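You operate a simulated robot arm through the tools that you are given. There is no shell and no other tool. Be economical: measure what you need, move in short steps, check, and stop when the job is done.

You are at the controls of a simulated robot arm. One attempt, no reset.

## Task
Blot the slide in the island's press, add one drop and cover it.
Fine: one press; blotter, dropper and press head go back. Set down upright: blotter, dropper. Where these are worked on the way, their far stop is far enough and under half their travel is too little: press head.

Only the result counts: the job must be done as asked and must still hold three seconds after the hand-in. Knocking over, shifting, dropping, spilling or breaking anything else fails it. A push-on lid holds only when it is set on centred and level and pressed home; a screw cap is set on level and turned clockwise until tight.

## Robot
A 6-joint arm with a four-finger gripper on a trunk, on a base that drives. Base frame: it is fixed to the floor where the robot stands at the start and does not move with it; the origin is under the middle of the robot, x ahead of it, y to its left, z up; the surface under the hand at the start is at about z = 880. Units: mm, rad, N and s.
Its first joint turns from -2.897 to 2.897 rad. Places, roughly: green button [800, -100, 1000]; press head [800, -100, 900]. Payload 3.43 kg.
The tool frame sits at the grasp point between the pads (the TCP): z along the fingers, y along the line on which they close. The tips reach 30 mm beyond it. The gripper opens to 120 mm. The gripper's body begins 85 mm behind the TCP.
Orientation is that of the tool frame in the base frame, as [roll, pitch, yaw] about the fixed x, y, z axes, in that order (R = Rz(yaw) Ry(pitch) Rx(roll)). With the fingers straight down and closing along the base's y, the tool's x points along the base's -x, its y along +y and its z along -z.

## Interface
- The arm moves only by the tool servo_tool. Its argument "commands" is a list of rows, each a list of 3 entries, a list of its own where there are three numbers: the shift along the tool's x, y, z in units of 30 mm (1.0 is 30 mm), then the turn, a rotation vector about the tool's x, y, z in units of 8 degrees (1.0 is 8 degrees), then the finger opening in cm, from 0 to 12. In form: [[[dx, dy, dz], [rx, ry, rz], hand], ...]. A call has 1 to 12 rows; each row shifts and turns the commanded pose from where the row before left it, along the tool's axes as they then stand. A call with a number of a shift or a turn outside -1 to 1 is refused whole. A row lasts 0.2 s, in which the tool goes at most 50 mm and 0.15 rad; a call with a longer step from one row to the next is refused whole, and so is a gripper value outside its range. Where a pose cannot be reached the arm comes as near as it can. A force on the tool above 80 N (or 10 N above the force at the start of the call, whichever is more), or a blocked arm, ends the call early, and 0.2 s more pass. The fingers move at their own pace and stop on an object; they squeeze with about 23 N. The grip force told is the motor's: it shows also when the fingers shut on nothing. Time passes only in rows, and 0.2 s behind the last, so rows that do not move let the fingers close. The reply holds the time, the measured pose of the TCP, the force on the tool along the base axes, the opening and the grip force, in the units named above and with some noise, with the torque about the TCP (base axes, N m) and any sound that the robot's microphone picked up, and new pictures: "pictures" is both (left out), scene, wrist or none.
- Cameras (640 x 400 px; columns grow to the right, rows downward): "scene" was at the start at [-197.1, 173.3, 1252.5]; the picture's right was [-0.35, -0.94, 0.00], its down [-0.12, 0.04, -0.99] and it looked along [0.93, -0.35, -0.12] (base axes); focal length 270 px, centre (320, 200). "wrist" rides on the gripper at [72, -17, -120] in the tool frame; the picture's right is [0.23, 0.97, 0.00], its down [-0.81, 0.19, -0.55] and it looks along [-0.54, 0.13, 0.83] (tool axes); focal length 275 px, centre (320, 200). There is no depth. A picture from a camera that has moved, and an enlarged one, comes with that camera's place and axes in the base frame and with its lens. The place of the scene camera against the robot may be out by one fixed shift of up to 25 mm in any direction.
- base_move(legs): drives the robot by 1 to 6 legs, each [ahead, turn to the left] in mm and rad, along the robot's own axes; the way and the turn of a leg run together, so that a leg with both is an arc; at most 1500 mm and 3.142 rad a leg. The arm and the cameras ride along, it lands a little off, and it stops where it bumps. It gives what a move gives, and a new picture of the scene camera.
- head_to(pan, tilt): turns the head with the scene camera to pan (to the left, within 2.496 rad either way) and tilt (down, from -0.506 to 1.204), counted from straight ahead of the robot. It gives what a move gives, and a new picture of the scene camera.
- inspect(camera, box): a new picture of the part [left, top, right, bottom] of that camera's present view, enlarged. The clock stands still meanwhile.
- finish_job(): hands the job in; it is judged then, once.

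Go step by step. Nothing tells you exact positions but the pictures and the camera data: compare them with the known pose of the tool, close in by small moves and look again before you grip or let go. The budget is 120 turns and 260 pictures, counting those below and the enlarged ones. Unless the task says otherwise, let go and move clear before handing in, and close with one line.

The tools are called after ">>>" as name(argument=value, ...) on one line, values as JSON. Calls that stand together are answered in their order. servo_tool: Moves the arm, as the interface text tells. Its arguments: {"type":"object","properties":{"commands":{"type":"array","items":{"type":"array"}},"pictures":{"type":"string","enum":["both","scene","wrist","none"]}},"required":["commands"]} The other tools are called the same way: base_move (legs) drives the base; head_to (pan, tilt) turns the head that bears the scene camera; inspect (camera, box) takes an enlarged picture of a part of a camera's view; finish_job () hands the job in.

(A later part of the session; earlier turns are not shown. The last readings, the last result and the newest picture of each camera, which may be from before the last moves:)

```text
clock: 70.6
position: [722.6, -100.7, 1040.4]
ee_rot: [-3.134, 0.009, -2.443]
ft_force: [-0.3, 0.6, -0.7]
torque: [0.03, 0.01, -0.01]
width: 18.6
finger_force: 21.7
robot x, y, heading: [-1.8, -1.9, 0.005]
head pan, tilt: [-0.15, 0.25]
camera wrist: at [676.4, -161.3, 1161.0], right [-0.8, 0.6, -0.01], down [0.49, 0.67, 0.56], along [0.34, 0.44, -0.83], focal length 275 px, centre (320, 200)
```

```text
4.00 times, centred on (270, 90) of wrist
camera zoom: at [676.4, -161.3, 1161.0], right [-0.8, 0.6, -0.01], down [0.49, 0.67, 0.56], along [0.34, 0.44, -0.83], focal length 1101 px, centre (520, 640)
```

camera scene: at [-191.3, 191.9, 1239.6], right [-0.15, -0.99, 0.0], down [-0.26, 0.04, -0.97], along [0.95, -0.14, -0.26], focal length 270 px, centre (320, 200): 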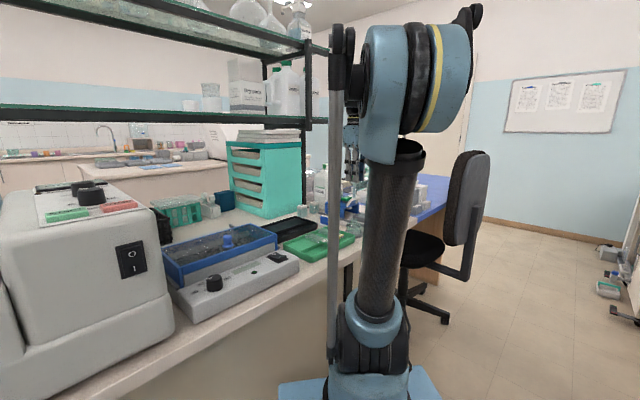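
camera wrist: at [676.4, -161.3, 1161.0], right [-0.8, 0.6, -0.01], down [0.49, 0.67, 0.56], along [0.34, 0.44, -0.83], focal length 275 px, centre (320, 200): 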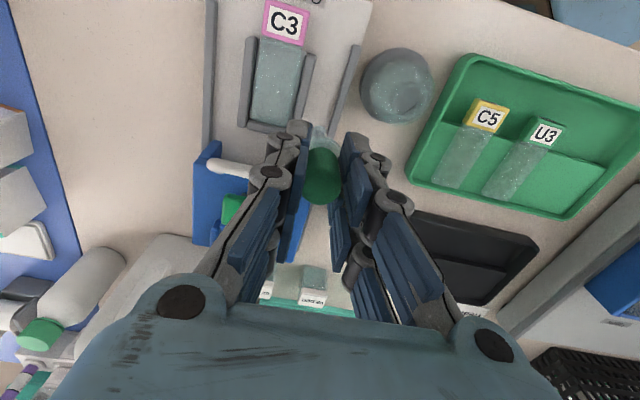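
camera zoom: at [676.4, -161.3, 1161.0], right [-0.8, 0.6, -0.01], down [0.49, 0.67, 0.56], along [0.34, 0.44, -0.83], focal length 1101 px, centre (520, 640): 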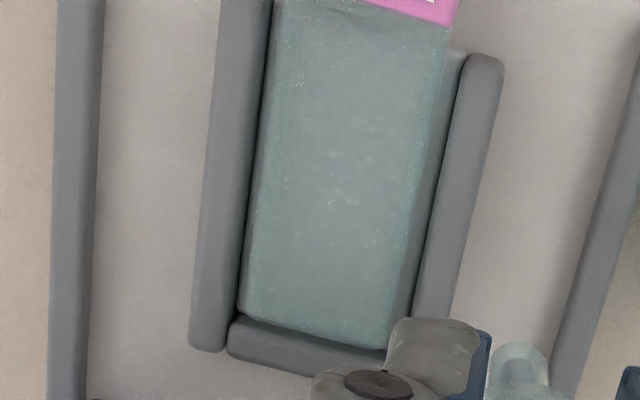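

No drop there. Next try: tip nearly touching the glass before squeezing. Go back over with the bulb relaxed and descend in small steps for contact.

>>> servo_tool(commands=[[[0, 0, -0.8], [0, 0, 0], 1.8], [[0.25, -0.75, 0], [0, 0, 0], 1.8], [[0.25, -0.75, 0], [0, 0, 0], 1.88], [[0, 0, 0.6], [0, 0, 0], 1.88], [[0, 0, 0.6], [0, 0, 0], 1.88], [[0, 0, 0.3], [0, 0, 0], 1.88], [[0, 0, 0], [0, 0, 0], 1.88]], pictures="none")

>>> servo_tool(commands=[[[0, 0, 0.07], [0, 0, 0], 1.88], [[0, 0, 0], [0, 0, 0], 1.88]], pictures="none")

>>> inspect(camera="wrist", box=[270, 80, 370, 160])

```text
clock: 72.2
position: [740.2, -141.8, 1016.9]
ee_rot: [-3.135, 0.009, -2.444]
ft_force: [-0.5, -0.5, 0.1]
torque: [0.01, 0.03, 0.0]
width: 19.8
finger_force: 0.6
robot x, y, heading: [-1.3, 3.5, -0.001]
head pan, tilt: [-0.15, 0.25]
```

```text
clock: 72.8
position: [738.6, -143.3, 1016.1]
ee_rot: [-3.135, 0.009, -2.442]
ft_force: [0.1, -0.5, -0.8]
torque: [0.02, 0.0, 0.01]
width: 19.8
finger_force: 1.0
robot x, y, heading: [-0.6, -3.1, -0.003]
head pan, tilt: [-0.15, 0.25]
```

```text
5.00 times, centred on (320, 120) of wrist
camera zoom: at [694.0, -203.3, 1136.8], right [-0.8, 0.6, -0.01], down [0.49, 0.67, 0.56], along [0.34, 0.44, -0.83], focal length 1376 px, centre (320, 600)
```

zoom: 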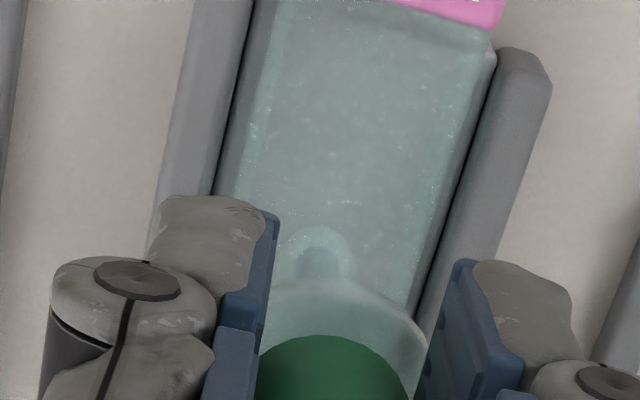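

>>> servo_tool(commands=[[[0, 0, 0.07], [0, 0, 0], 1.88], [[0, 0, 0], [0, 0, 0], 1.88]], pictures="none")

>>> servo_tool(commands=[[[0, 0, 0.07], [0, 0, 0], 1.88], [[0, 0, 0], [0, 0, 0], 1.88]], pictures="none")

>>> servo_tool(commands=[[[0, 0, 0.07], [0, 0, 0], 1.88], [[0, 0, 0], [0, 0, 0], 1.88]], pictures="none")

>>> inspect(camera="wrist", box=[270, 80, 370, 160])

```text
clock: 73.4
position: [739.1, -143.6, 1013.9]
ee_rot: [-3.134, 0.011, -2.444]
ft_force: [0.1, 0.5, 0.3]
torque: [0.02, -0.02, 0.0]
width: 19.6
finger_force: 0.5
robot x, y, heading: [-0.1, -2.1, -0.0]
head pan, tilt: [-0.15, 0.25]
```

```text
clock: 74.0
position: [740.2, -142.8, 1011.7]
ee_rot: [-3.134, 0.007, -2.443]
ft_force: [-0.3, -1.2, 0.4]
torque: [-0.02, -0.01, 0.03]
width: 19.6
finger_force: 0.7
robot x, y, heading: [-2.6, 3.6, -0.001]
head pan, tilt: [-0.15, 0.25]
```

```text
clock: 74.6
position: [739.6, -143.0, 1009.7]
ee_rot: [-3.134, 0.009, -2.443]
ft_force: [0.1, -0.2, 0.8]
torque: [-0.01, -0.01, 0.03]
width: 19.6
finger_force: 0.8
robot x, y, heading: [0.4, 0.1, 0.003]
head pan, tilt: [-0.15, 0.25]
```

```text
5.00 times, centred on (320, 120) of wrist
camera zoom: at [694.0, -203.2, 1130.9], right [-0.8, 0.6, -0.01], down [0.49, 0.67, 0.56], along [0.34, 0.44, -0.83], focal length 1376 px, centre (320, 600)
```

zoom: 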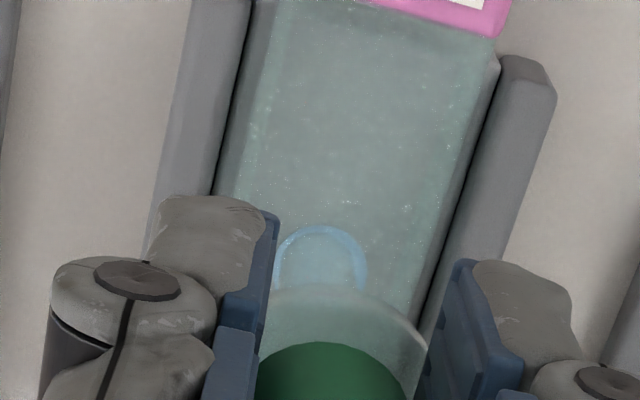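

A bluish drop has appeared on the slide under the tip. Rise straight up and check.

>>> servo_tool(commands=[[[0, 0, -0.5], [0, 0, 0], 1.88], [[0, 0, -0.6], [0, 0, 0], 1.88], [[0, 0, -0.6], [0, 0, 0], 1.88], [[0, 0, -0.6], [0, 0, 0], 1.88], [[0, 0, -0.6], [0, 0, 0], 1.88], [[0, 0, 0], [0, 0, 0], 1.88]], pictures="none")

>>> inspect(camera="wrist", box=[260, 60, 380, 150])

```text
clock: 76.0
position: [736.5, -141.9, 1097.3]
ee_rot: [-3.134, 0.01, -2.444]
ft_force: [-0.3, 0.6, 0.6]
torque: [-0.02, 0.01, -0.01]
width: 19.6
finger_force: 0.9
robot x, y, heading: [-1.2, 4.1, 0.002]
head pan, tilt: [-0.15, 0.25]
```

```text
4.44 times, centred on (320, 105) of wrist
camera zoom: at [691.1, -202.3, 1219.3], right [-0.8, 0.6, -0.01], down [0.49, 0.67, 0.56], along [0.34, 0.44, -0.83], focal length 1224 px, centre (320, 622)
```

zoom: 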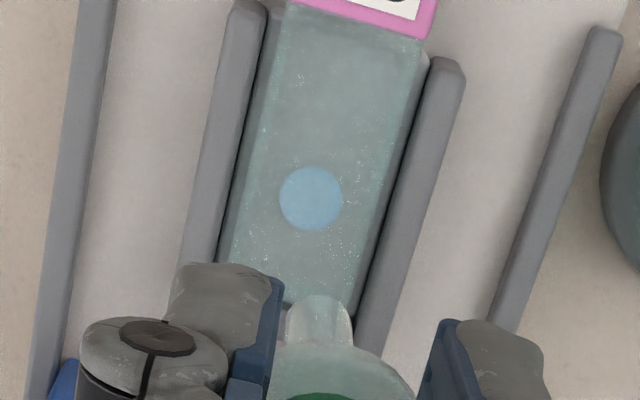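

One clear drop, centred. Take the dropper back to its bottle.

>>> servo_tool(commands=[[[0.05, 0.3, 0], [0, 0, 0], 1.88], [[0.08, 0.4, 0], [0, 0, 0], 1.88], [[0.08, 0.5, 0], [0, 0, 0], 1.88], [[0.08, 0.5, 0], [0, 0, 0], 1.88], [[0.08, 0.5, 0], [0, 0, 0], 1.88], [[0.08, 0.5, 0], [0, 0, 0], 1.88], [[0.08, 0.5, 0], [0, 0, 0], 1.88], [[0.05, 0.3, 0], [0, 0, 0], 1.88], [[0, 0.09, 0], [0, 0, 0], 1.88], [[0, 0, 0], [0, 0, 0], 1.88]], pictures="none")

>>> inspect(camera="wrist", box=[240, 50, 400, 150])

```text
clock: 78.2
position: [654.6, -72.9, 1095.8]
ee_rot: [-3.134, 0.01, -2.443]
ft_force: [-0.5, -0.2, -0.6]
torque: [-0.02, 0.03, -0.02]
width: 19.6
finger_force: 0.4
robot x, y, heading: [-0.6, 1.3, 0.001]
head pan, tilt: [-0.15, 0.25]
```

```text
4.00 times, centred on (320, 100) of wrist
camera zoom: at [609.5, -133.3, 1216.8], right [-0.8, 0.6, -0.01], down [0.49, 0.67, 0.56], along [0.34, 0.44, -0.83], focal length 1101 px, centre (320, 600)
```

zoom: 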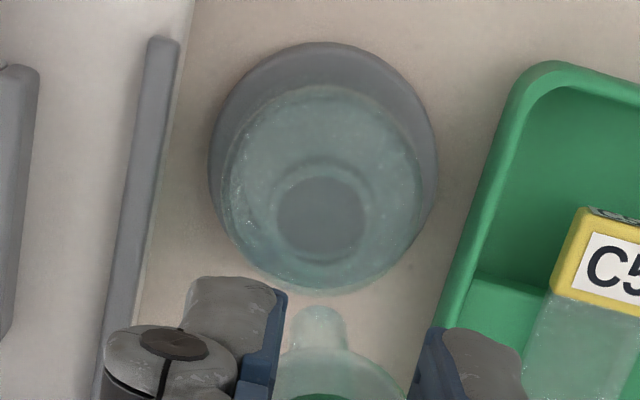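

>>> servo_tool(commands=[[[-0.12, 0.03, 0.3], [0, 0, 0], 1.88], [[0, 0, 0.4], [0, 0, 0], 1.88], [[0, 0, 0.4], [0, 0, 0], 1.88], [[0, 0, 0.4], [0, 0, 0], 1.88], [[0, 0, 0.4], [0, 0, 0], 1.88], [[0, 0, 0], [0, 0, 0], 1.88]], pictures="none")

>>> inspect(camera="wrist", box=[240, 60, 400, 160])

```text
clock: 79.6
position: [661.4, -69.6, 1038.9]
ee_rot: [-3.134, 0.008, -2.444]
ft_force: [0.1, 0.5, 0.6]
torque: [0.0, 0.03, 0.0]
width: 19.7
finger_force: 1.0
robot x, y, heading: [2.5, 0.9, -0.001]
head pan, tilt: [-0.15, 0.25]
```

```text
4.00 times, centred on (320, 110) of wrist
camera zoom: at [615.2, -129.4, 1159.9], right [-0.8, 0.6, -0.01], down [0.49, 0.67, 0.56], along [0.34, 0.44, -0.83], focal length 1101 px, centre (320, 560)
```

zoom: 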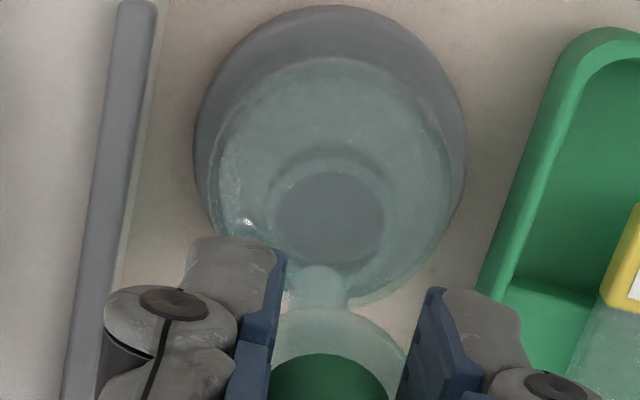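

The hand is now ~3.5 mm too far forward; correct and recheck before inserting.

>>> servo_tool(commands=[[[0.12, 0, 0], [0, 0, 0], 1.88], [[0, 0, 0], [0, 0, 0], 1.88], [[0, 0, 0], [0, 0, 0], 1.88]], pictures="none")

>>> inspect(camera="wrist", box=[240, 60, 400, 160])

```text
clock: 80.4
position: [657.7, -72.7, 1040.3]
ee_rot: [-3.135, 0.008, -2.442]
ft_force: [0.9, 0.7, 0.5]
torque: [0.03, -0.01, -0.03]
width: 20.0
finger_force: 0.7
robot x, y, heading: [-0.6, -0.9, -0.0]
head pan, tilt: [-0.15, 0.25]
```

```text
4.00 times, centred on (320, 110) of wrist
camera zoom: at [612.1, -131.8, 1160.2], right [-0.8, 0.6, -0.01], down [0.49, 0.67, 0.56], along [0.34, 0.44, -0.83], focal length 1101 px, centre (320, 560)
```

zoom: 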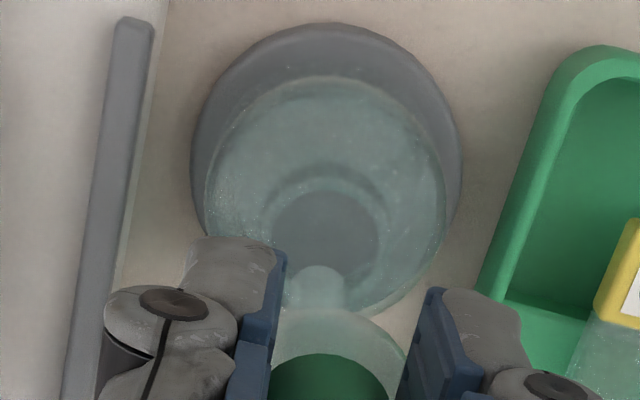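

Aligned with home. Insert.

>>> servo_tool(commands=[[[0, 0, 0.4], [0, 0, 0], 1.88], [[0, 0, 0.4], [0, 0, 0], 1.88], [[0, 0, 0.4], [0, 0, 0], 1.88], [[0, 0, 0.4], [0, 0, 0], 1.88], [[0, 0, 0.35], [0, 0, 0], 1.88], [[0, 0, 0], [0, 0, 0], 1.88]], pictures="wrist")

>>> inspect(camera="wrist", box=[240, 90, 400, 190])

```text
clock: 81.1
position: [646.2, -71.6, 1027.3]
ee_rot: [-3.127, 0.017, -2.444]
ft_force: [1.6, 0.1, -0.7]
torque: [0.04, 0.16, -0.01]
width: 18.2
finger_force: 22.9
robot x, y, heading: [2.5, -3.9, -0.0]
head pan, tilt: [-0.15, 0.25]
stopped in row 3: the force on the tool passed its limit at 100 N (the readings are from after the stop); the commanded pose is now the measured one
camera wrist: at [600.1, -131.8, 1147.9], right [-0.8, 0.6, -0.02], down [0.48, 0.67, 0.56], along [0.35, 0.44, -0.83], focal length 275 px, centre (320, 200)
```

wrist: 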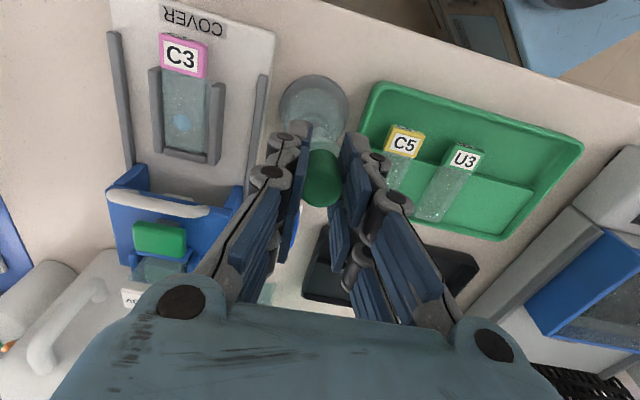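

```text
4.00 times, centred on (320, 140) of wrist
camera zoom: at [600.1, -131.8, 1147.9], right [-0.8, 0.6, -0.02], down [0.48, 0.67, 0.56], along [0.35, 0.44, -0.83], focal length 1101 px, centre (320, 440)
```

zoom: 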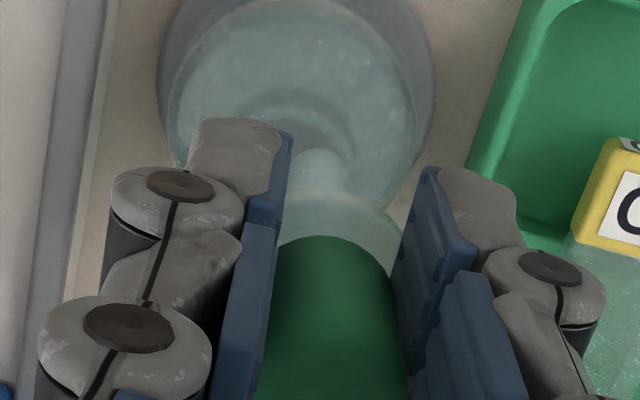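

An abrupt jolt displaced the arm by ~11 mm, but the dropper is still held. Rise, re-level, move back over the bottle and recheck.

>>> servo_tool(commands=[[[0, 0, -0.5], [0, 0, 0], 1.8], [[-0.13, -0.13, 0], [-0.057, 0.057, 0], 1.8], [[-0.14, -0.14, 0], [0, 0, 0], 1.8], [[0, 0, 0], [0, 0, 0], 1.8], [[0, 0, 0], [0, 0, 0], 1.8]], pictures="none")

>>> inspect(camera="wrist", box=[240, 60, 400, 160])

```text
clock: 82.3
position: [657.0, -74.1, 1043.6]
ee_rot: [-3.135, 0.01, -2.444]
ft_force: [-1.0, 0.2, -0.4]
torque: [0.0, 0.01, 0.03]
width: 18.8
finger_force: 1.0
robot x, y, heading: [1.8, 4.9, -0.001]
head pan, tilt: [-0.15, 0.25]
```

```text
4.00 times, centred on (320, 110) of wrist
camera zoom: at [612.3, -133.9, 1164.1], right [-0.8, 0.6, -0.01], down [0.49, 0.67, 0.56], along [0.34, 0.44, -0.83], focal length 1101 px, centre (320, 560)
```

zoom: 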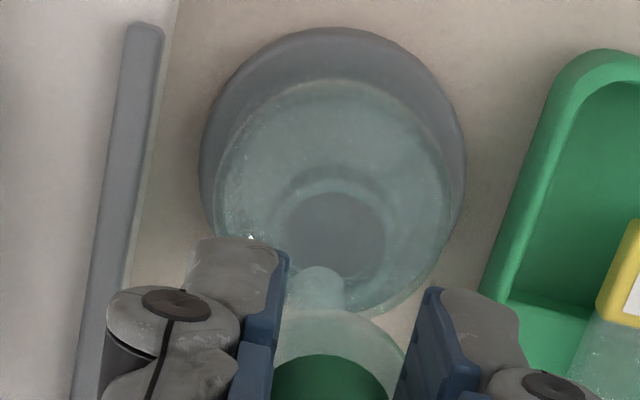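

Relative to the earlier successful insertion I'm only ~2 mm off laterally. Correct and insert slowly.

>>> servo_tool(commands=[[[0.02, 0.07, 0], [0, 0, 0], 1.8], [[0, 0, 0.15], [0, 0, 0], 1.8], [[0, 0, 0.15], [0, 0, 0], 1.8], [[0, 0, 0.15], [0, 0, 0], 1.8], [[0, 0, 0], [0, 0, 0], 1.8]], pictures="none")

>>> inspect(camera="wrist", box=[240, 60, 400, 160])

```text
clock: 83.5
position: [656.4, -70.6, 1028.6]
ee_rot: [-3.134, 0.011, -2.444]
ft_force: [1.0, -0.2, -0.8]
torque: [0.05, -0.01, -0.02]
width: 19.1
finger_force: 1.0
robot x, y, heading: [-2.0, 3.2, 0.001]
head pan, tilt: [-0.15, 0.25]
```

```text
4.00 times, centred on (320, 110) of wrist
camera zoom: at [611.0, -131.3, 1150.2], right [-0.8, 0.6, -0.01], down [0.49, 0.67, 0.56], along [0.34, 0.44, -0.83], focal length 1101 px, centre (320, 560)
```

zoom: 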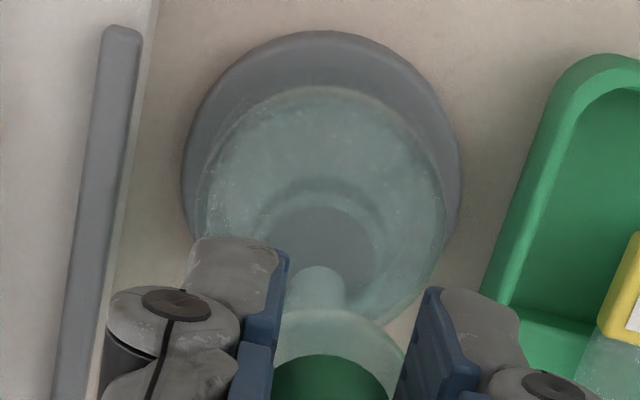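

>>> servo_tool(commands=[[[0.05, 0, 0.1], [0, 0, 0], 1.8], [[0, 0, 0.2], [0, 0, 0], 1.8], [[0, 0, 0.2], [0, 0, 0], 1.8], [[0, 0, 0.2], [0, 0, 0], 1.8], [[0, 0, 0.2], [0, 0, 0], 1.8], [[0, 0, 0.2], [0, 0, 0], 1.8], [[0, 0, 0.2], [0, 0, 0], 1.8], [[0, 0, 0], [0, 0, 0], 1.8]], pictures="none")

>>> inspect(camera="wrist", box=[240, 60, 400, 160])

```text
clock: 85.3
position: [655.6, -73.7, 991.2]
ee_rot: [-3.135, 0.01, -2.444]
ft_force: [-0.9, -0.1, 0.0]
torque: [0.0, 0.01, -0.03]
width: 18.9
finger_force: 0.6
robot x, y, heading: [-0.2, -0.1, 0.002]
head pan, tilt: [-0.15, 0.25]
```

```text
4.00 times, centred on (320, 110) of wrist
camera zoom: at [609.5, -133.2, 1112.2], right [-0.8, 0.6, -0.01], down [0.49, 0.67, 0.56], along [0.34, 0.44, -0.83], focal length 1101 px, centre (320, 560)
```

zoom: 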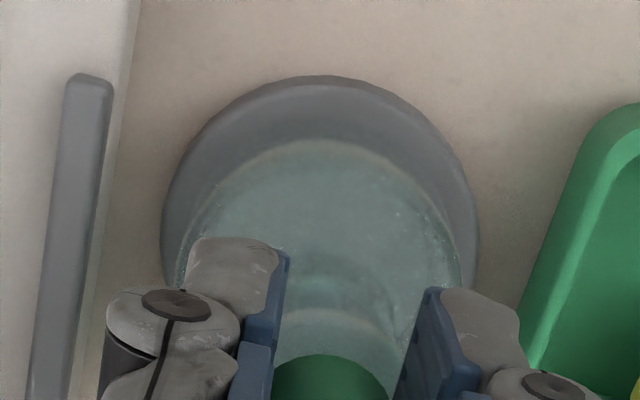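

Inserted. Lower the rest and feel for seating.

>>> servo_tool(commands=[[[0, 0, 0.15], [0, 0, 0], 1.88], [[0, 0, 0.15], [0, 0, 0], 1.88], [[0, 0, 0.1], [0, 0, 0], 1.88], [[0, 0, 0.05], [0, 0, 0], 1.88], [[0, 0, 0], [0, 0, 0], 1.88]], pictures="none")

>>> inspect(camera="wrist", box=[240, 90, 400, 190])

```text
clock: 86.5
position: [655.3, -72.0, 977.0]
ee_rot: [-3.135, 0.012, -2.443]
ft_force: [0.8, 0.4, 0.1]
torque: [-0.01, 0.02, 0.01]
width: 19.6
finger_force: 0.8
robot x, y, heading: [-1.7, 0.3, -0.003]
head pan, tilt: [-0.15, 0.25]
```

```text
4.00 times, centred on (320, 140) of wrist
camera zoom: at [609.5, -132.1, 1097.9], right [-0.8, 0.6, -0.01], down [0.49, 0.67, 0.56], along [0.34, 0.44, -0.83], focal length 1101 px, centre (320, 440)
```

zoom: 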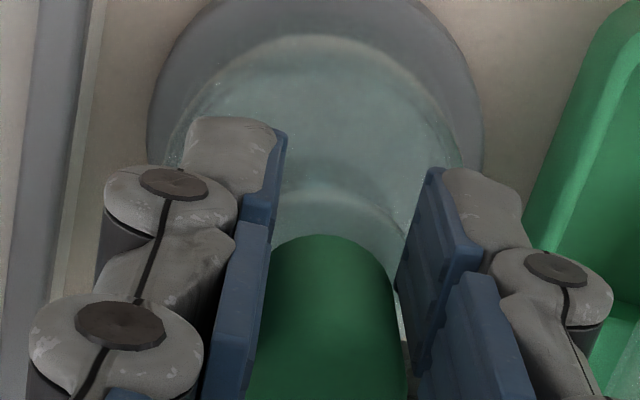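

>>> servo_tool(commands=[[[0, 0, 0.07], [0, 0, 0], 1.88], [[0, 0, 0], [0, 0, 0], 1.88], [[0, 0, 0], [0, 0, 0], 2.0], [[0, 0, 0], [0, 0, 0], 2.2], [[0, 0, 0], [0, 0, 0], 3.0], [[0, 0, 0], [0, 0, 0], 5.0], [[0, 0, -0.5], [0, 0, 0], 5.0], [[0, 0, -1], [0, 0, 0], 5.0], [[0, 0, -1], [0, 0, 0], 5.0], [[0, 0, -1], [0, 0, 0], 5.0], [[0, 0, 0], [0, 0, 0], 5.0]], pictures="wrist")

>>> inspect(camera="wrist", box=[240, 60, 400, 160])

```text
clock: 88.9
position: [654.1, -71.5, 1082.0]
ee_rot: [-3.134, 0.01, -2.444]
ft_force: [0.7, -0.1, 0.0]
torque: [-0.01, -0.02, -0.02]
width: 50.3
finger_force: 0.1
robot x, y, heading: [-1.2, 1.7, 0.005]
head pan, tilt: [-0.15, 0.25]
camera wrist: at [608.5, -131.1, 1203.0], right [-0.8, 0.6, -0.01], down [0.49, 0.67, 0.56], along [0.34, 0.44, -0.83], focal length 275 px, centre (320, 200)
```

wrist: 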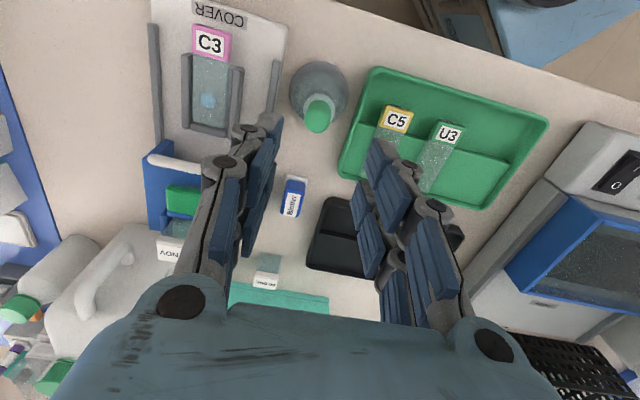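

```text
4.00 times, centred on (320, 110) of wrist
camera zoom: at [608.5, -131.1, 1203.0], right [-0.8, 0.6, -0.01], down [0.49, 0.67, 0.56], along [0.34, 0.44, -0.83], focal length 1101 px, centre (320, 560)
```

zoom: 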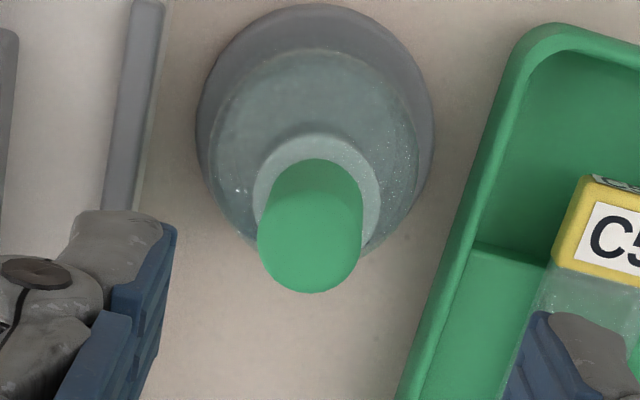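

Dropper is home and upright; the drop is visible on the slide. Now view the press head from above.

>>> servo_tool(commands=[[[-0.57, -0.73, -0.1], [0, 0, 0], 5], [[-0.57, -0.73, -0.1], [0, 0, 0], 5], [[-0.57, -0.73, -0.1], [0, 0, 0], 5], [[-0.57, -0.73, -0.1], [0, 0, 0], 5], [[-0.57, -0.73, 0], [0, 0, 0], 5], [[0, 0, 0], [0, 0, 0], 5]], pictures="wrist")

>>> inspect(camera="wrist", box=[220, 20, 420, 145])

```text
clock: 90.3
position: [789.8, -98.8, 1090.2]
ee_rot: [-3.135, 0.011, -2.444]
ft_force: [-0.2, 0.0, -0.4]
torque: [-0.01, 0.02, -0.03]
width: 49.8
finger_force: 0.1
robot x, y, heading: [-3.3, 1.3, 0.001]
head pan, tilt: [-0.15, 0.25]
camera wrist: at [742.9, -159.4, 1211.7], right [-0.8, 0.6, -0.01], down [0.49, 0.67, 0.56], along [0.34, 0.44, -0.83], focal length 275 px, centre (320, 200)
```

wrist: 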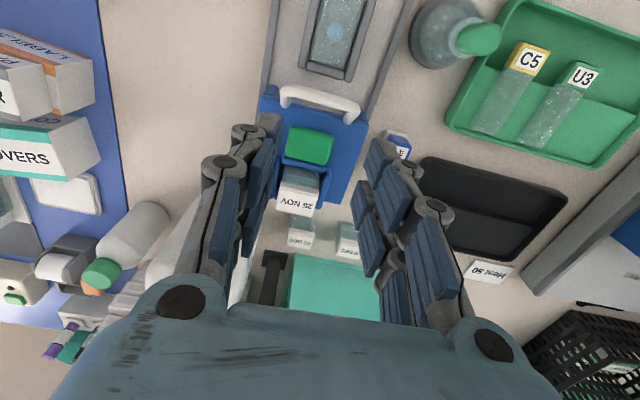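

```text
3.20 times, centred on (320, 82) of wrist
camera zoom: at [742.9, -159.4, 1211.7], right [-0.8, 0.6, -0.01], down [0.49, 0.67, 0.56], along [0.34, 0.44, -0.83], focal length 881 px, centre (320, 576)
```

zoom: 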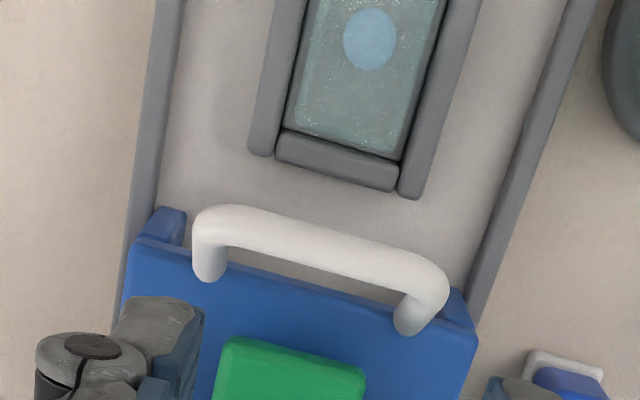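

The handle is a D-bar at about (777,-113,973), standing forward of the plate. I'll turn the tool 90° so the fingers close across the bar, staying high.

>>> servo_tool(commands=[[[0.65, 0, 0], [0, 0, 0.9], 5], [[0, 0, 0], [0, 0, 0.95], 5], [[0, 0, 0], [0, 0, 0.95], 5], [[0, 0, 0], [0, 0, 0.95], 5], [[0, 0, 0], [0, 0, 0.95], 5], [[0, 0, 0], [0, 0, 0.95], 5], [[0, 0, 0], [0, 0, 0.95], 5], [[0, 0, 0], [0, 0, 0.95], 5], [[0, 0, 0], [0, 0, 0.95], 5], [[0, 0, 0], [0, 0, 0.95], 5], [[0, 0, 0], [0, 0, 0.95], 5], [[0, 0, 0], [0, 0, 0.85], 5]], pictures="wrist")

>>> inspect(camera="wrist", box=[220, 60, 420, 185])

```text
clock: 92.9
position: [774.8, -114.8, 1092.6]
ee_rot: [3.131, 0.007, 2.268]
ft_force: [-0.3, 0.2, -0.2]
torque: [0.01, -0.02, 0.03]
width: 49.9
finger_force: 0.1
robot x, y, heading: [-0.2, -1.2, 0.004]
head pan, tilt: [-0.15, 0.25]
camera wrist: at [715.1, -71.5, 1213.6], right [0.6, 0.8, 0.01], down [0.66, -0.5, 0.56], along [0.45, -0.33, -0.83], focal length 275 px, centre (320, 200)
```

wrist: 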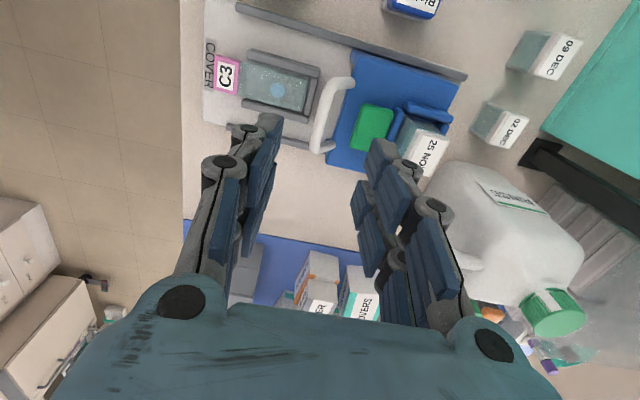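

```text
3.20 times, centred on (320, 122) of wrist
camera zoom: at [715.1, -71.5, 1213.6], right [0.6, 0.8, 0.01], down [0.66, -0.5, 0.56], along [0.45, -0.33, -0.83], focal length 881 px, centre (320, 448)
```

zoom: 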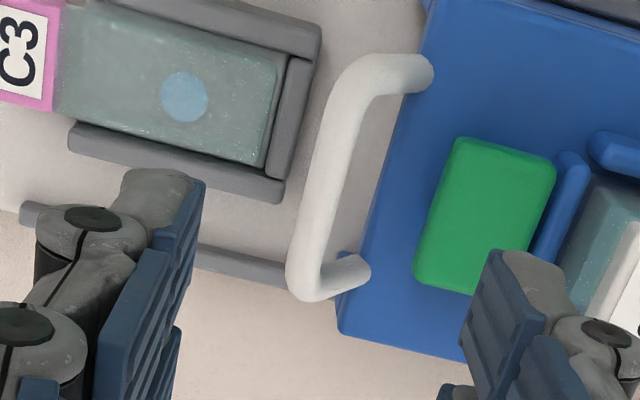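

Bar centre is ~2 mm toward +s of the tool axis, z≈963; clearance behind it to the button ~25 mm. Narrow the fingers and descend partway.

>>> servo_tool(commands=[[[0, 0.08, 0], [0, 0, 0], 3], [[0, 0, 0.8], [0, 0, 0], 2.8], [[0, 0, 0.8], [0, 0, 0], 2.8], [[0, 0, 0.8], [0, 0, 0], 2.8], [[0, 0, 0.4], [0, 0, 0], 2.8], [[0, 0, 0], [0, 0, 0], 2.8]], pictures="none")

>>> inspect(camera="wrist", box=[220, 80, 420, 205])

```text
clock: 94.3
position: [778.7, -112.7, 1009.2]
ee_rot: [3.132, 0.007, 2.269]
ft_force: [0.6, -0.4, 0.2]
torque: [0.0, 0.0, 0.0]
width: 28.1
finger_force: 0.0
robot x, y, heading: [-2.9, 1.8, -0.0]
head pan, tilt: [-0.15, 0.25]
```

```text
3.20 times, centred on (320, 142) of wrist
camera zoom: at [717.5, -70.2, 1129.5], right [0.6, 0.8, 0.01], down [0.66, -0.5, 0.56], along [0.45, -0.33, -0.83], focal length 881 px, centre (320, 384)
```

zoom: 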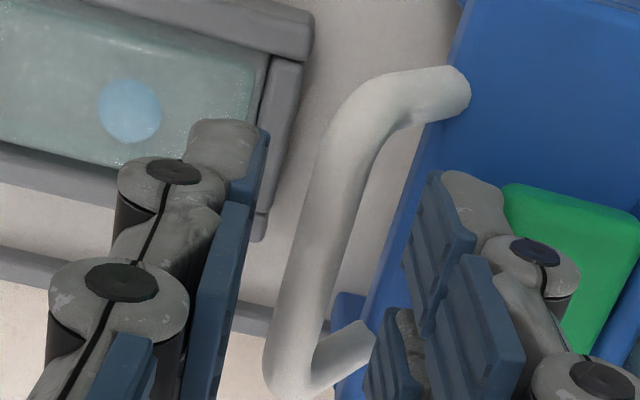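

Well aligned on the bar. Narrow a little more and descend to z≈985.

>>> servo_tool(commands=[[[0, 0, 0], [0, 0, 0], 2.3], [[0, 0, 0.3], [0, 0, 0], 2.3], [[0, 0, 0.3], [0, 0, 0], 2.3], [[0, 0, 0.2], [0, 0, 0], 2.3], [[0, 0, 0], [0, 0, 0], 2.3]], pictures="none")

>>> inspect(camera="wrist", box=[220, 80, 420, 205])

```text
clock: 95.5
position: [778.7, -111.5, 984.7]
ee_rot: [3.131, 0.006, 2.268]
ft_force: [0.4, 0.2, -0.3]
torque: [0.01, 0.04, 0.01]
width: 23.0
finger_force: 0.2
robot x, y, heading: [-2.4, -0.4, -0.003]
head pan, tilt: [-0.15, 0.25]
```

```text
3.20 times, centred on (320, 142) of wrist
camera zoom: at [718.4, -69.3, 1106.2], right [0.6, 0.8, 0.01], down [0.66, -0.5, 0.56], along [0.45, -0.33, -0.83], focal length 881 px, centre (320, 384)
```

zoom: 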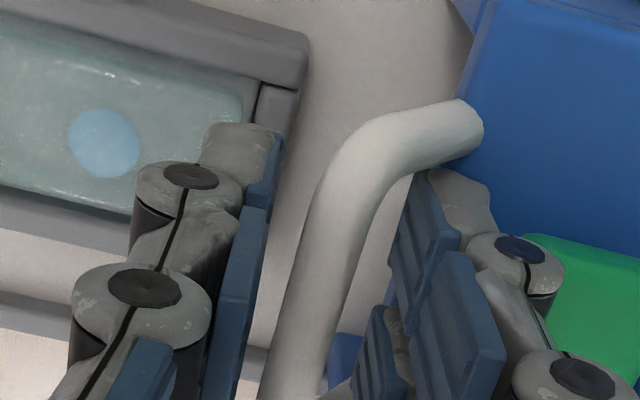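

Bar lies between the fingers; close on it.

>>> servo_tool(commands=[[[0, 0, 0], [0, 0, 0], 1.6], [[0, 0, 0], [0, 0, 0], 1.0], [[0, 0, 0], [0, 0, 0], 0.5], [[0, 0, 0], [0, 0, 0], 0.5]], pictures="wrist")

```text
clock: 96.5
position: [778.9, -111.3, 985.0]
ee_rot: [3.132, 0.007, 2.269]
ft_force: [-9.5, -7.2, -3.7]
torque: [0.01, 0.1, -0.26]
width: 12.1
finger_force: 6.5
robot x, y, heading: [-3.2, -0.2, -0.001]
head pan, tilt: [-0.15, 0.25]
camera wrist: at [718.1, -69.6, 1106.4], right [0.6, 0.8, 0.01], down [0.66, -0.5, 0.56], along [0.45, -0.33, -0.83], focal length 275 px, centre (320, 200)
```

wrist: 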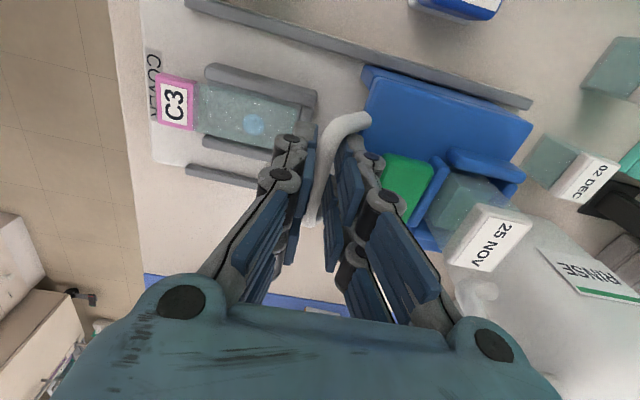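

Bar gripped. Pull the head along its rails toward the slide, in small steps.

>>> servo_tool(commands=[[[0, -0.2, 0], [0, 0, 0], 0.5], [[0, -0.3, 0], [0, 0, 0], 0.5], [[0, -0.3, 0], [0, 0, 0], 0.5], [[0, -0.3, 0], [0, 0, 0], 0.5], [[0, 0, 0], [0, 0, 0], 0.5]], pictures="wrist")

```text
clock: 97.7
position: [754.2, -133.6, 984.6]
ee_rot: [3.131, 0.005, 2.269]
ft_force: [-11.0, 14.1, 10.2]
torque: [0.33, 0.11, -2.12]
width: 10.3
finger_force: 44.2
robot x, y, heading: [0.8, 1.4, -0.0]
head pan, tilt: [-0.15, 0.25]
camera wrist: at [692.3, -90.2, 1106.2], right [0.6, 0.8, 0.01], down [0.66, -0.5, 0.56], along [0.45, -0.33, -0.83], focal length 275 px, centre (320, 200)
```

wrist: 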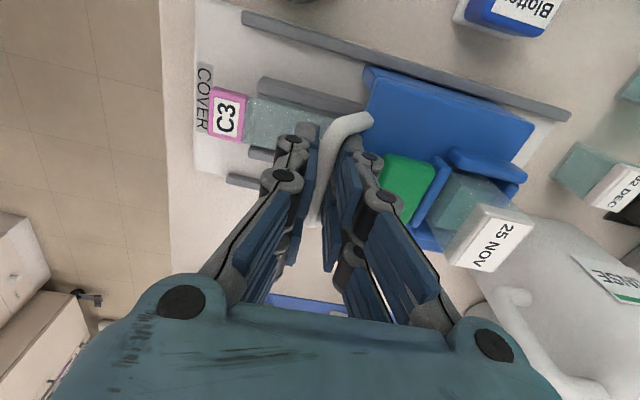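

The head follows; some side load, so I'll bias slightly toward +l and keep pulling.

>>> servo_tool(commands=[[[0.05, -0.2, 0], [0, 0, 0], 0.5], [[0.02, -0.3, 0], [0, 0, 0], 0.5], [[0.02, -0.3, 0], [0, 0, 0], 0.5], [[0, 0, 0], [0, 0, 0], 0.5]], pictures="none")

>>> servo_tool(commands=[[[0.02, -0.25, 0], [0, 0, 0], 0.5], [[0.02, -0.25, 0], [0, 0, 0], 0.5], [[0, 0, 0], [0, 0, 0], 0.5]], pictures="wrist")

```text
clock: 98.7
position: [735.1, -147.3, 985.2]
ee_rot: [3.131, 0.009, 2.267]
ft_force: [8.3, -9.0, 18.1]
torque: [-0.6, -0.4, -2.17]
width: 10.4
finger_force: 43.1
robot x, y, heading: [-0.7, 0.8, -0.003]
head pan, tilt: [-0.15, 0.25]
```

```text
clock: 99.5
position: [721.9, -156.9, 984.5]
ee_rot: [3.132, 0.009, 2.269]
ft_force: [26.4, -30.8, 26.6]
torque: [-0.24, -0.25, -2.21]
width: 10.3
finger_force: 43.9
robot x, y, heading: [-2.1, 3.7, -0.001]
head pan, tilt: [-0.15, 0.25]
camera wrist: at [660.9, -114.3, 1105.3], right [0.6, 0.8, 0.01], down [0.66, -0.5, 0.56], along [0.45, -0.33, -0.83], focal length 275 px, centre (320, 200)
```

wrist: 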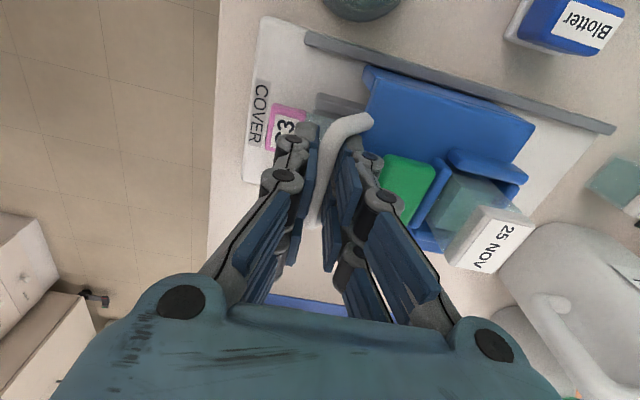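

Over-biased now; take 1.8 mm back and keep pulling toward the stop.

>>> servo_tool(commands=[[[-0.06, -0.1, 0], [0, 0, 0], 0.5], [[0, -0.15, 0], [0, 0, 0], 0.5], [[0, -0.15, 0], [0, 0, 0], 0.5], [[0, 0, 0], [0, 0, 0], 0.5]], pictures="none")

>>> servo_tool(commands=[[[0, -0.1, 0], [0, 0, 0], 0.5], [[0, -0.1, 0], [0, 0, 0], 0.5], [[0, 0, 0], [0, 0, 0], 0.5]], pictures="wrist")

```text
clock: 100.5
position: [711.7, -164.3, 983.0]
ee_rot: [3.131, 0.004, 2.268]
ft_force: [-0.2, -1.6, 10.4]
torque: [0.39, 0.23, -2.07]
width: 10.5
finger_force: 44.0
robot x, y, heading: [0.7, -0.3, 0.004]
head pan, tilt: [-0.15, 0.25]
```

```text
clock: 101.3
position: [708.8, -167.1, 984.2]
ee_rot: [3.132, 0.006, 2.271]
ft_force: [6.5, 12.5, -5.3]
torque: [0.45, 0.06, -2.1]
width: 10.5
finger_force: 43.9
robot x, y, heading: [-0.3, 2.4, -0.001]
head pan, tilt: [-0.15, 0.25]
camera wrist: at [648.0, -124.7, 1105.2], right [0.6, 0.8, 0.01], down [0.66, -0.5, 0.56], along [0.45, -0.33, -0.83], focal length 275 px, centre (320, 200)
```

wrist: 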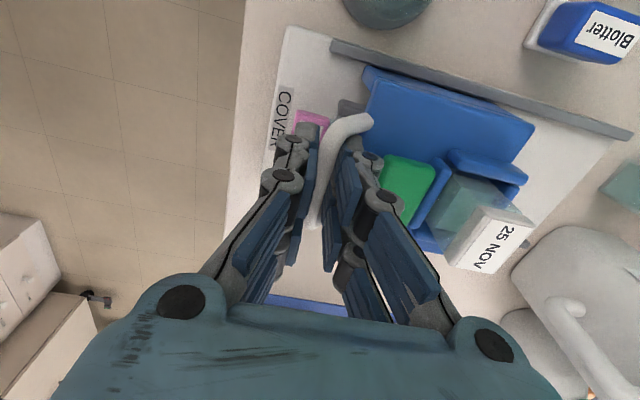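

>>> servo_tool(commands=[[[0, -0.1, 0], [0, 0, 0], 0.5], [[0, 0, 0], [0, 0, 0], 0.5]], pictures="none")

```text
clock: 101.9
position: [709.3, -168.9, 983.2]
ee_rot: [3.13, 0.008, 2.271]
ft_force: [43.6, 41.2, 14.5]
torque: [0.4, -0.27, -2.18]
width: 10.4
finger_force: 43.7
robot x, y, heading: [0.6, 1.3, -0.002]
head pan, tilt: [-0.15, 0.25]
```

That's the far stop (60 N). Ease off, open and rise, then look at the button.

>>> servo_tool(commands=[[[0, 0.12, 0], [0, 0, 0], 0.5], [[0, 0, 0], [0, 0, 0], 1.5], [[0, 0, 0], [0, 0, 0], 2.3], [[0, 0, -0.5], [0, 0, 0], 2.3], [[0, 0, -1], [0, 0, 0], 2.3], [[0, 0, -1], [0, 0, 0], 2.3], [[0, 0, -0.5], [0, 0, 0], 2.3], [[0, 0, 0], [0, 0, 0], 2.3]], pictures="wrist")

>>> inspect(camera="wrist", box=[240, 60, 440, 185])

```text
clock: 103.7
position: [709.8, -169.6, 1071.8]
ee_rot: [3.129, 0.005, 2.271]
ft_force: [-0.1, -0.1, -0.5]
torque: [-0.01, -0.01, 0.03]
width: 23.2
finger_force: 0.0
robot x, y, heading: [1.3, 1.4, -0.001]
head pan, tilt: [-0.15, 0.25]
camera wrist: at [648.6, -126.4, 1193.6], right [0.6, 0.8, 0.01], down [0.66, -0.5, 0.56], along [0.45, -0.33, -0.83], focal length 275 px, centre (320, 200)
```

wrist: 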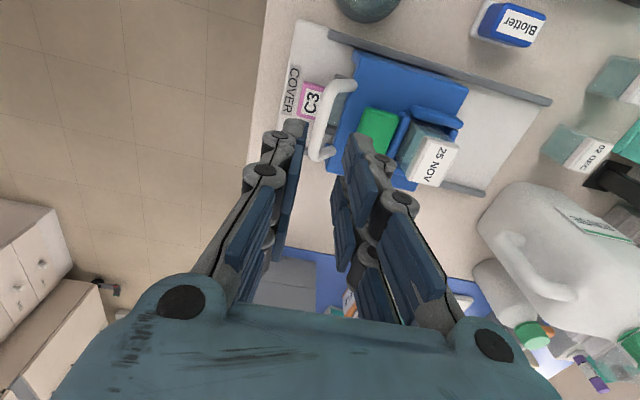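

```text
3.20 times, centred on (340, 122) of wrist
camera zoom: at [648.6, -126.4, 1193.6], right [0.6, 0.8, 0.01], down [0.66, -0.5, 0.56], along [0.45, -0.33, -0.83], focal length 881 px, centre (256, 448)
```

zoom: 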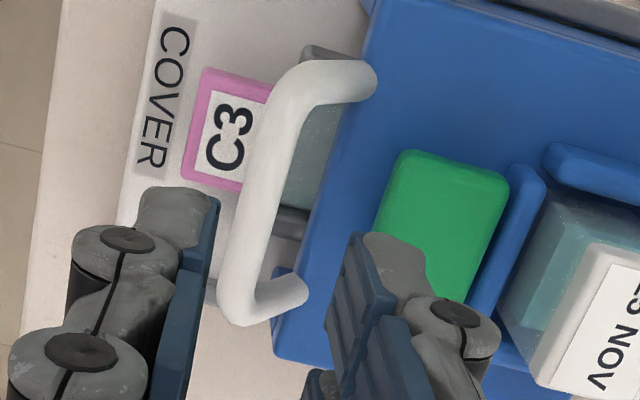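

Button centre is ~51 mm in +s from here. Close the fingers, move over it and descend to just above.

>>> servo_tool(commands=[[[0, 0.85, 0], [0, 0, 0], 0.5], [[0, 0.85, 0], [0, 0, 0], 0], [[0, 0, 0.7], [0, 0, 0], 0], [[0, 0, 0.7], [0, 0, 0], 0], [[0, 0, 0.5], [0, 0, 0], 0], [[0, 0, 0], [0, 0, 0], 0]], pictures="wrist")

>>> inspect(camera="wrist", box=[240, 80, 400, 205])

```text
clock: 105.1
position: [746.9, -136.3, 1016.5]
ee_rot: [3.131, 0.007, 2.268]
ft_force: [-0.8, -0.4, 0.7]
torque: [-0.02, -0.01, 0.0]
width: 0.0
finger_force: 22.9
robot x, y, heading: [-3.0, -0.0, 0.002]
head pan, tilt: [-0.15, 0.25]
camera wrist: at [686.8, -93.2, 1137.6], right [0.6, 0.8, 0.01], down [0.66, -0.5, 0.56], along [0.45, -0.33, -0.83], focal length 275 px, centre (320, 200)
```

wrist: 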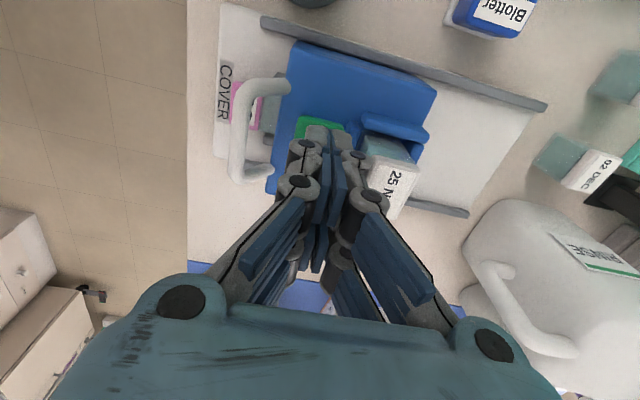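

```text
3.20 times, centred on (320, 142) of wrist
camera zoom: at [686.8, -93.2, 1137.6], right [0.6, 0.8, 0.01], down [0.66, -0.5, 0.56], along [0.45, -0.33, -0.83], focal length 881 px, centre (320, 384)
```

zoom: 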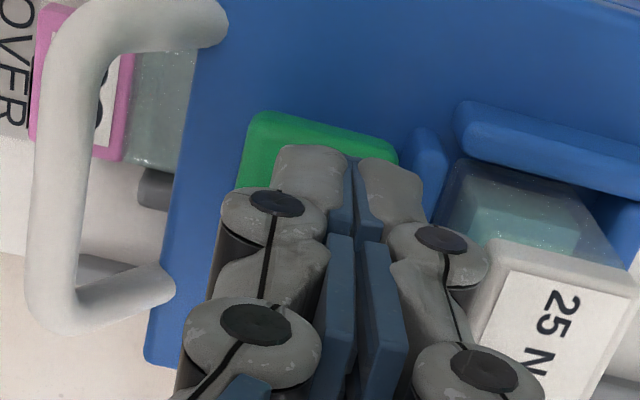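

Fingertips are over the button. Descend in small steps until contact and press once.

>>> servo_tool(commands=[[[0, 0, 0.25], [0, 0, 0], 0], [[0, 0, 0.25], [0, 0, 0], 0], [[0, 0, 0], [0, 0, 0], 0]], pictures="none")

>>> servo_tool(commands=[[[0, 0, 0.1], [0, 0, 0], 0], [[0, 0, 0.1], [0, 0, 0], 0], [[0, 0, 0], [0, 0, 0], 0]], pictures="none")

```text
clock: 105.9
position: [745.7, -135.0, 1002.1]
ee_rot: [3.132, 0.006, 2.269]
ft_force: [-0.5, -0.3, 1.3]
torque: [0.01, 0.01, 0.03]
width: 6.0
finger_force: 33.6
robot x, y, heading: [1.7, 2.2, -0.003]
head pan, tilt: [-0.15, 0.25]
```

```text
clock: 106.7
position: [745.8, -135.1, 995.6]
ee_rot: [3.132, 0.007, 2.269]
ft_force: [-0.1, -2.0, 4.8]
torque: [0.0, 0.05, 0.03]
width: 6.1
finger_force: 33.8
robot x, y, heading: [-1.7, -2.1, 0.0]
head pan, tilt: [-0.15, 0.25]
heard: click
```

A click: pressed once. The width reads 6 mm, so the fingers may be pinching something; look before rising.

>>> inspect(camera="wrist", box=[240, 80, 400, 205])

```text
3.20 times, centred on (320, 142) of wrist
camera zoom: at [686.2, -92.8, 1117.2], right [0.6, 0.8, 0.01], down [0.66, -0.5, 0.56], along [0.45, -0.33, -0.83], focal length 881 px, centre (320, 384)
```

zoom: 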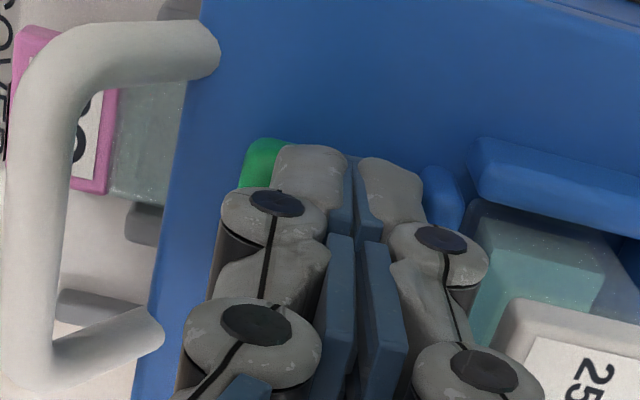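

>>> servo_tool(commands=[[[0, 0, -0.2], [0, 0, 0], 0], [[0, 0, -0.3], [0, 0, 0], 0], [[0, 0, -0.5], [0, 0, 0], 0], [[0, 0, 0], [0, 0, 0], 0]], pictures="none")

>>> servo_tool(commands=[[[0, -0.5, -0.8], [0, 0, 0], 0], [[0, -0.6, -0.8], [0, 0, 0], 1.5], [[0, -0.6, 0], [0, 0, 0], 2.3], [[0, 0, 0], [0, 0, 0], 2.3]], pictures="wrist")

>>> inspect(camera="wrist", box=[240, 60, 440, 185])

```text
clock: 107.7
position: [748.7, -136.2, 1027.3]
ee_rot: [3.133, 0.008, 2.272]
ft_force: [-0.4, 0.6, 1.2]
torque: [-0.01, 0.0, 0.02]
width: 0.0
finger_force: 33.5
robot x, y, heading: [1.2, 0.2, -0.003]
head pan, tilt: [-0.15, 0.25]
```

```text
clock: 108.7
position: [707.1, -169.4, 1072.4]
ee_rot: [3.131, 0.007, 2.269]
ft_force: [-0.1, -0.3, 0.0]
torque: [-0.02, -0.01, 0.0]
width: 23.2
finger_force: 0.0
robot x, y, heading: [-1.3, -3.5, -0.003]
head pan, tilt: [-0.15, 0.25]
camera wrist: at [646.5, -127.7, 1193.4], right [0.6, 0.8, 0.01], down [0.66, -0.5, 0.56], along [0.45, -0.33, -0.83], focal length 275 px, centre (320, 200)
```

wrist: 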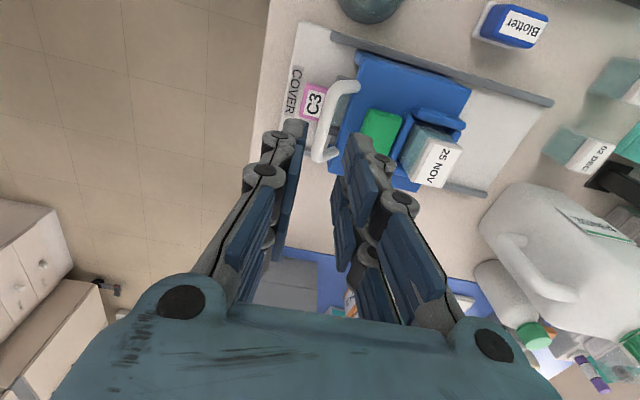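

```text
3.20 times, centred on (340, 122) of wrist
camera zoom: at [646.5, -127.7, 1193.4], right [0.6, 0.8, 0.01], down [0.66, -0.5, 0.56], along [0.45, -0.33, -0.83], focal length 881 px, centre (256, 448)
```

zoom: 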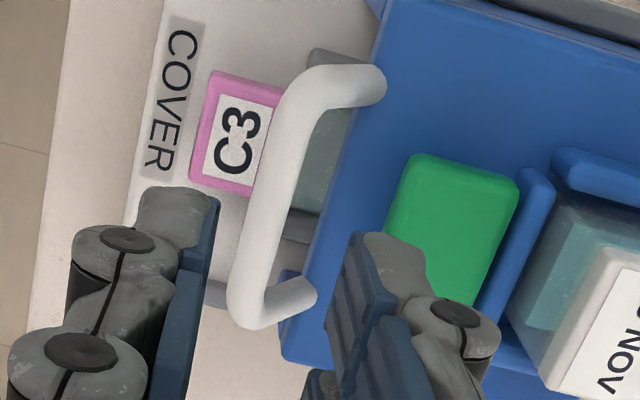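

Now go back down on the bar (+4 mm in y) and grip to return the head.

>>> servo_tool(commands=[[[0, 0.13, 0], [0, 0, 0], 2.5], [[0, 0, 0.8], [0, 0, 0], 2.5], [[0, 0, 0.8], [0, 0, 0], 2.5], [[0, 0, 0.4], [0, 0, 0], 2.5], [[0, 0, 0], [0, 0, 0], 2.5]], pictures="none")

>>> inspect(camera="wrist", box=[220, 80, 420, 205])

```text
clock: 109.9
position: [711.2, -165.5, 1013.6]
ee_rot: [3.131, 0.008, 2.268]
ft_force: [0.2, 0.4, 0.1]
torque: [-0.01, 0.01, 0.01]
width: 25.1
finger_force: 0.0
robot x, y, heading: [-1.0, 1.2, -0.003]
head pan, tilt: [-0.15, 0.25]
```

```text
3.20 times, centred on (320, 142) of wrist
camera zoom: at [650.9, -122.8, 1134.3], right [0.6, 0.8, 0.01], down [0.66, -0.5, 0.56], along [0.45, -0.33, -0.83], focal length 881 px, centre (320, 384)
```

zoom: 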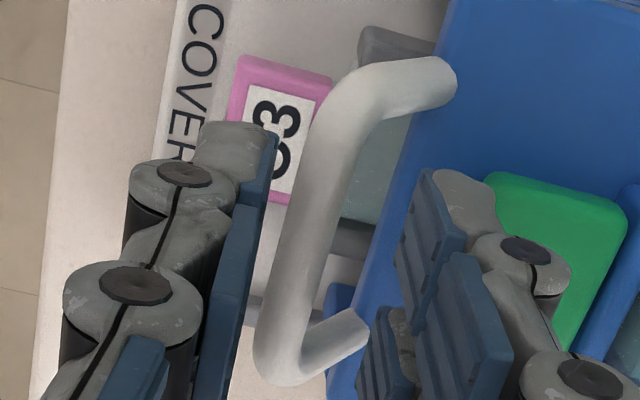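

>>> servo_tool(commands=[[[0, -0.05, 0.3], [0, 0, 0], 2.5], [[0, 0, 0.3], [0, 0, 0], 2.5], [[0, 0, 0.3], [0, 0, 0], 2.5], [[0, 0, 0], [0, 0, 0], 1.6], [[0, 0, 0], [0, 0, 0], 1.0], [[0, 0, 0], [0, 0, 0], 0.5], [[0, 0, 0], [0, 0, 0], 0.5]], pictures="none")

```text
clock: 111.5
position: [710.1, -166.6, 986.8]
ee_rot: [3.131, 0.007, 2.27]
ft_force: [-2.1, 1.2, -8.3]
torque: [0.03, -0.04, -2.02]
width: 10.7
finger_force: 43.8
robot x, y, heading: [0.4, -2.3, -0.001]
head pan, tilt: [-0.15, 0.25]
```

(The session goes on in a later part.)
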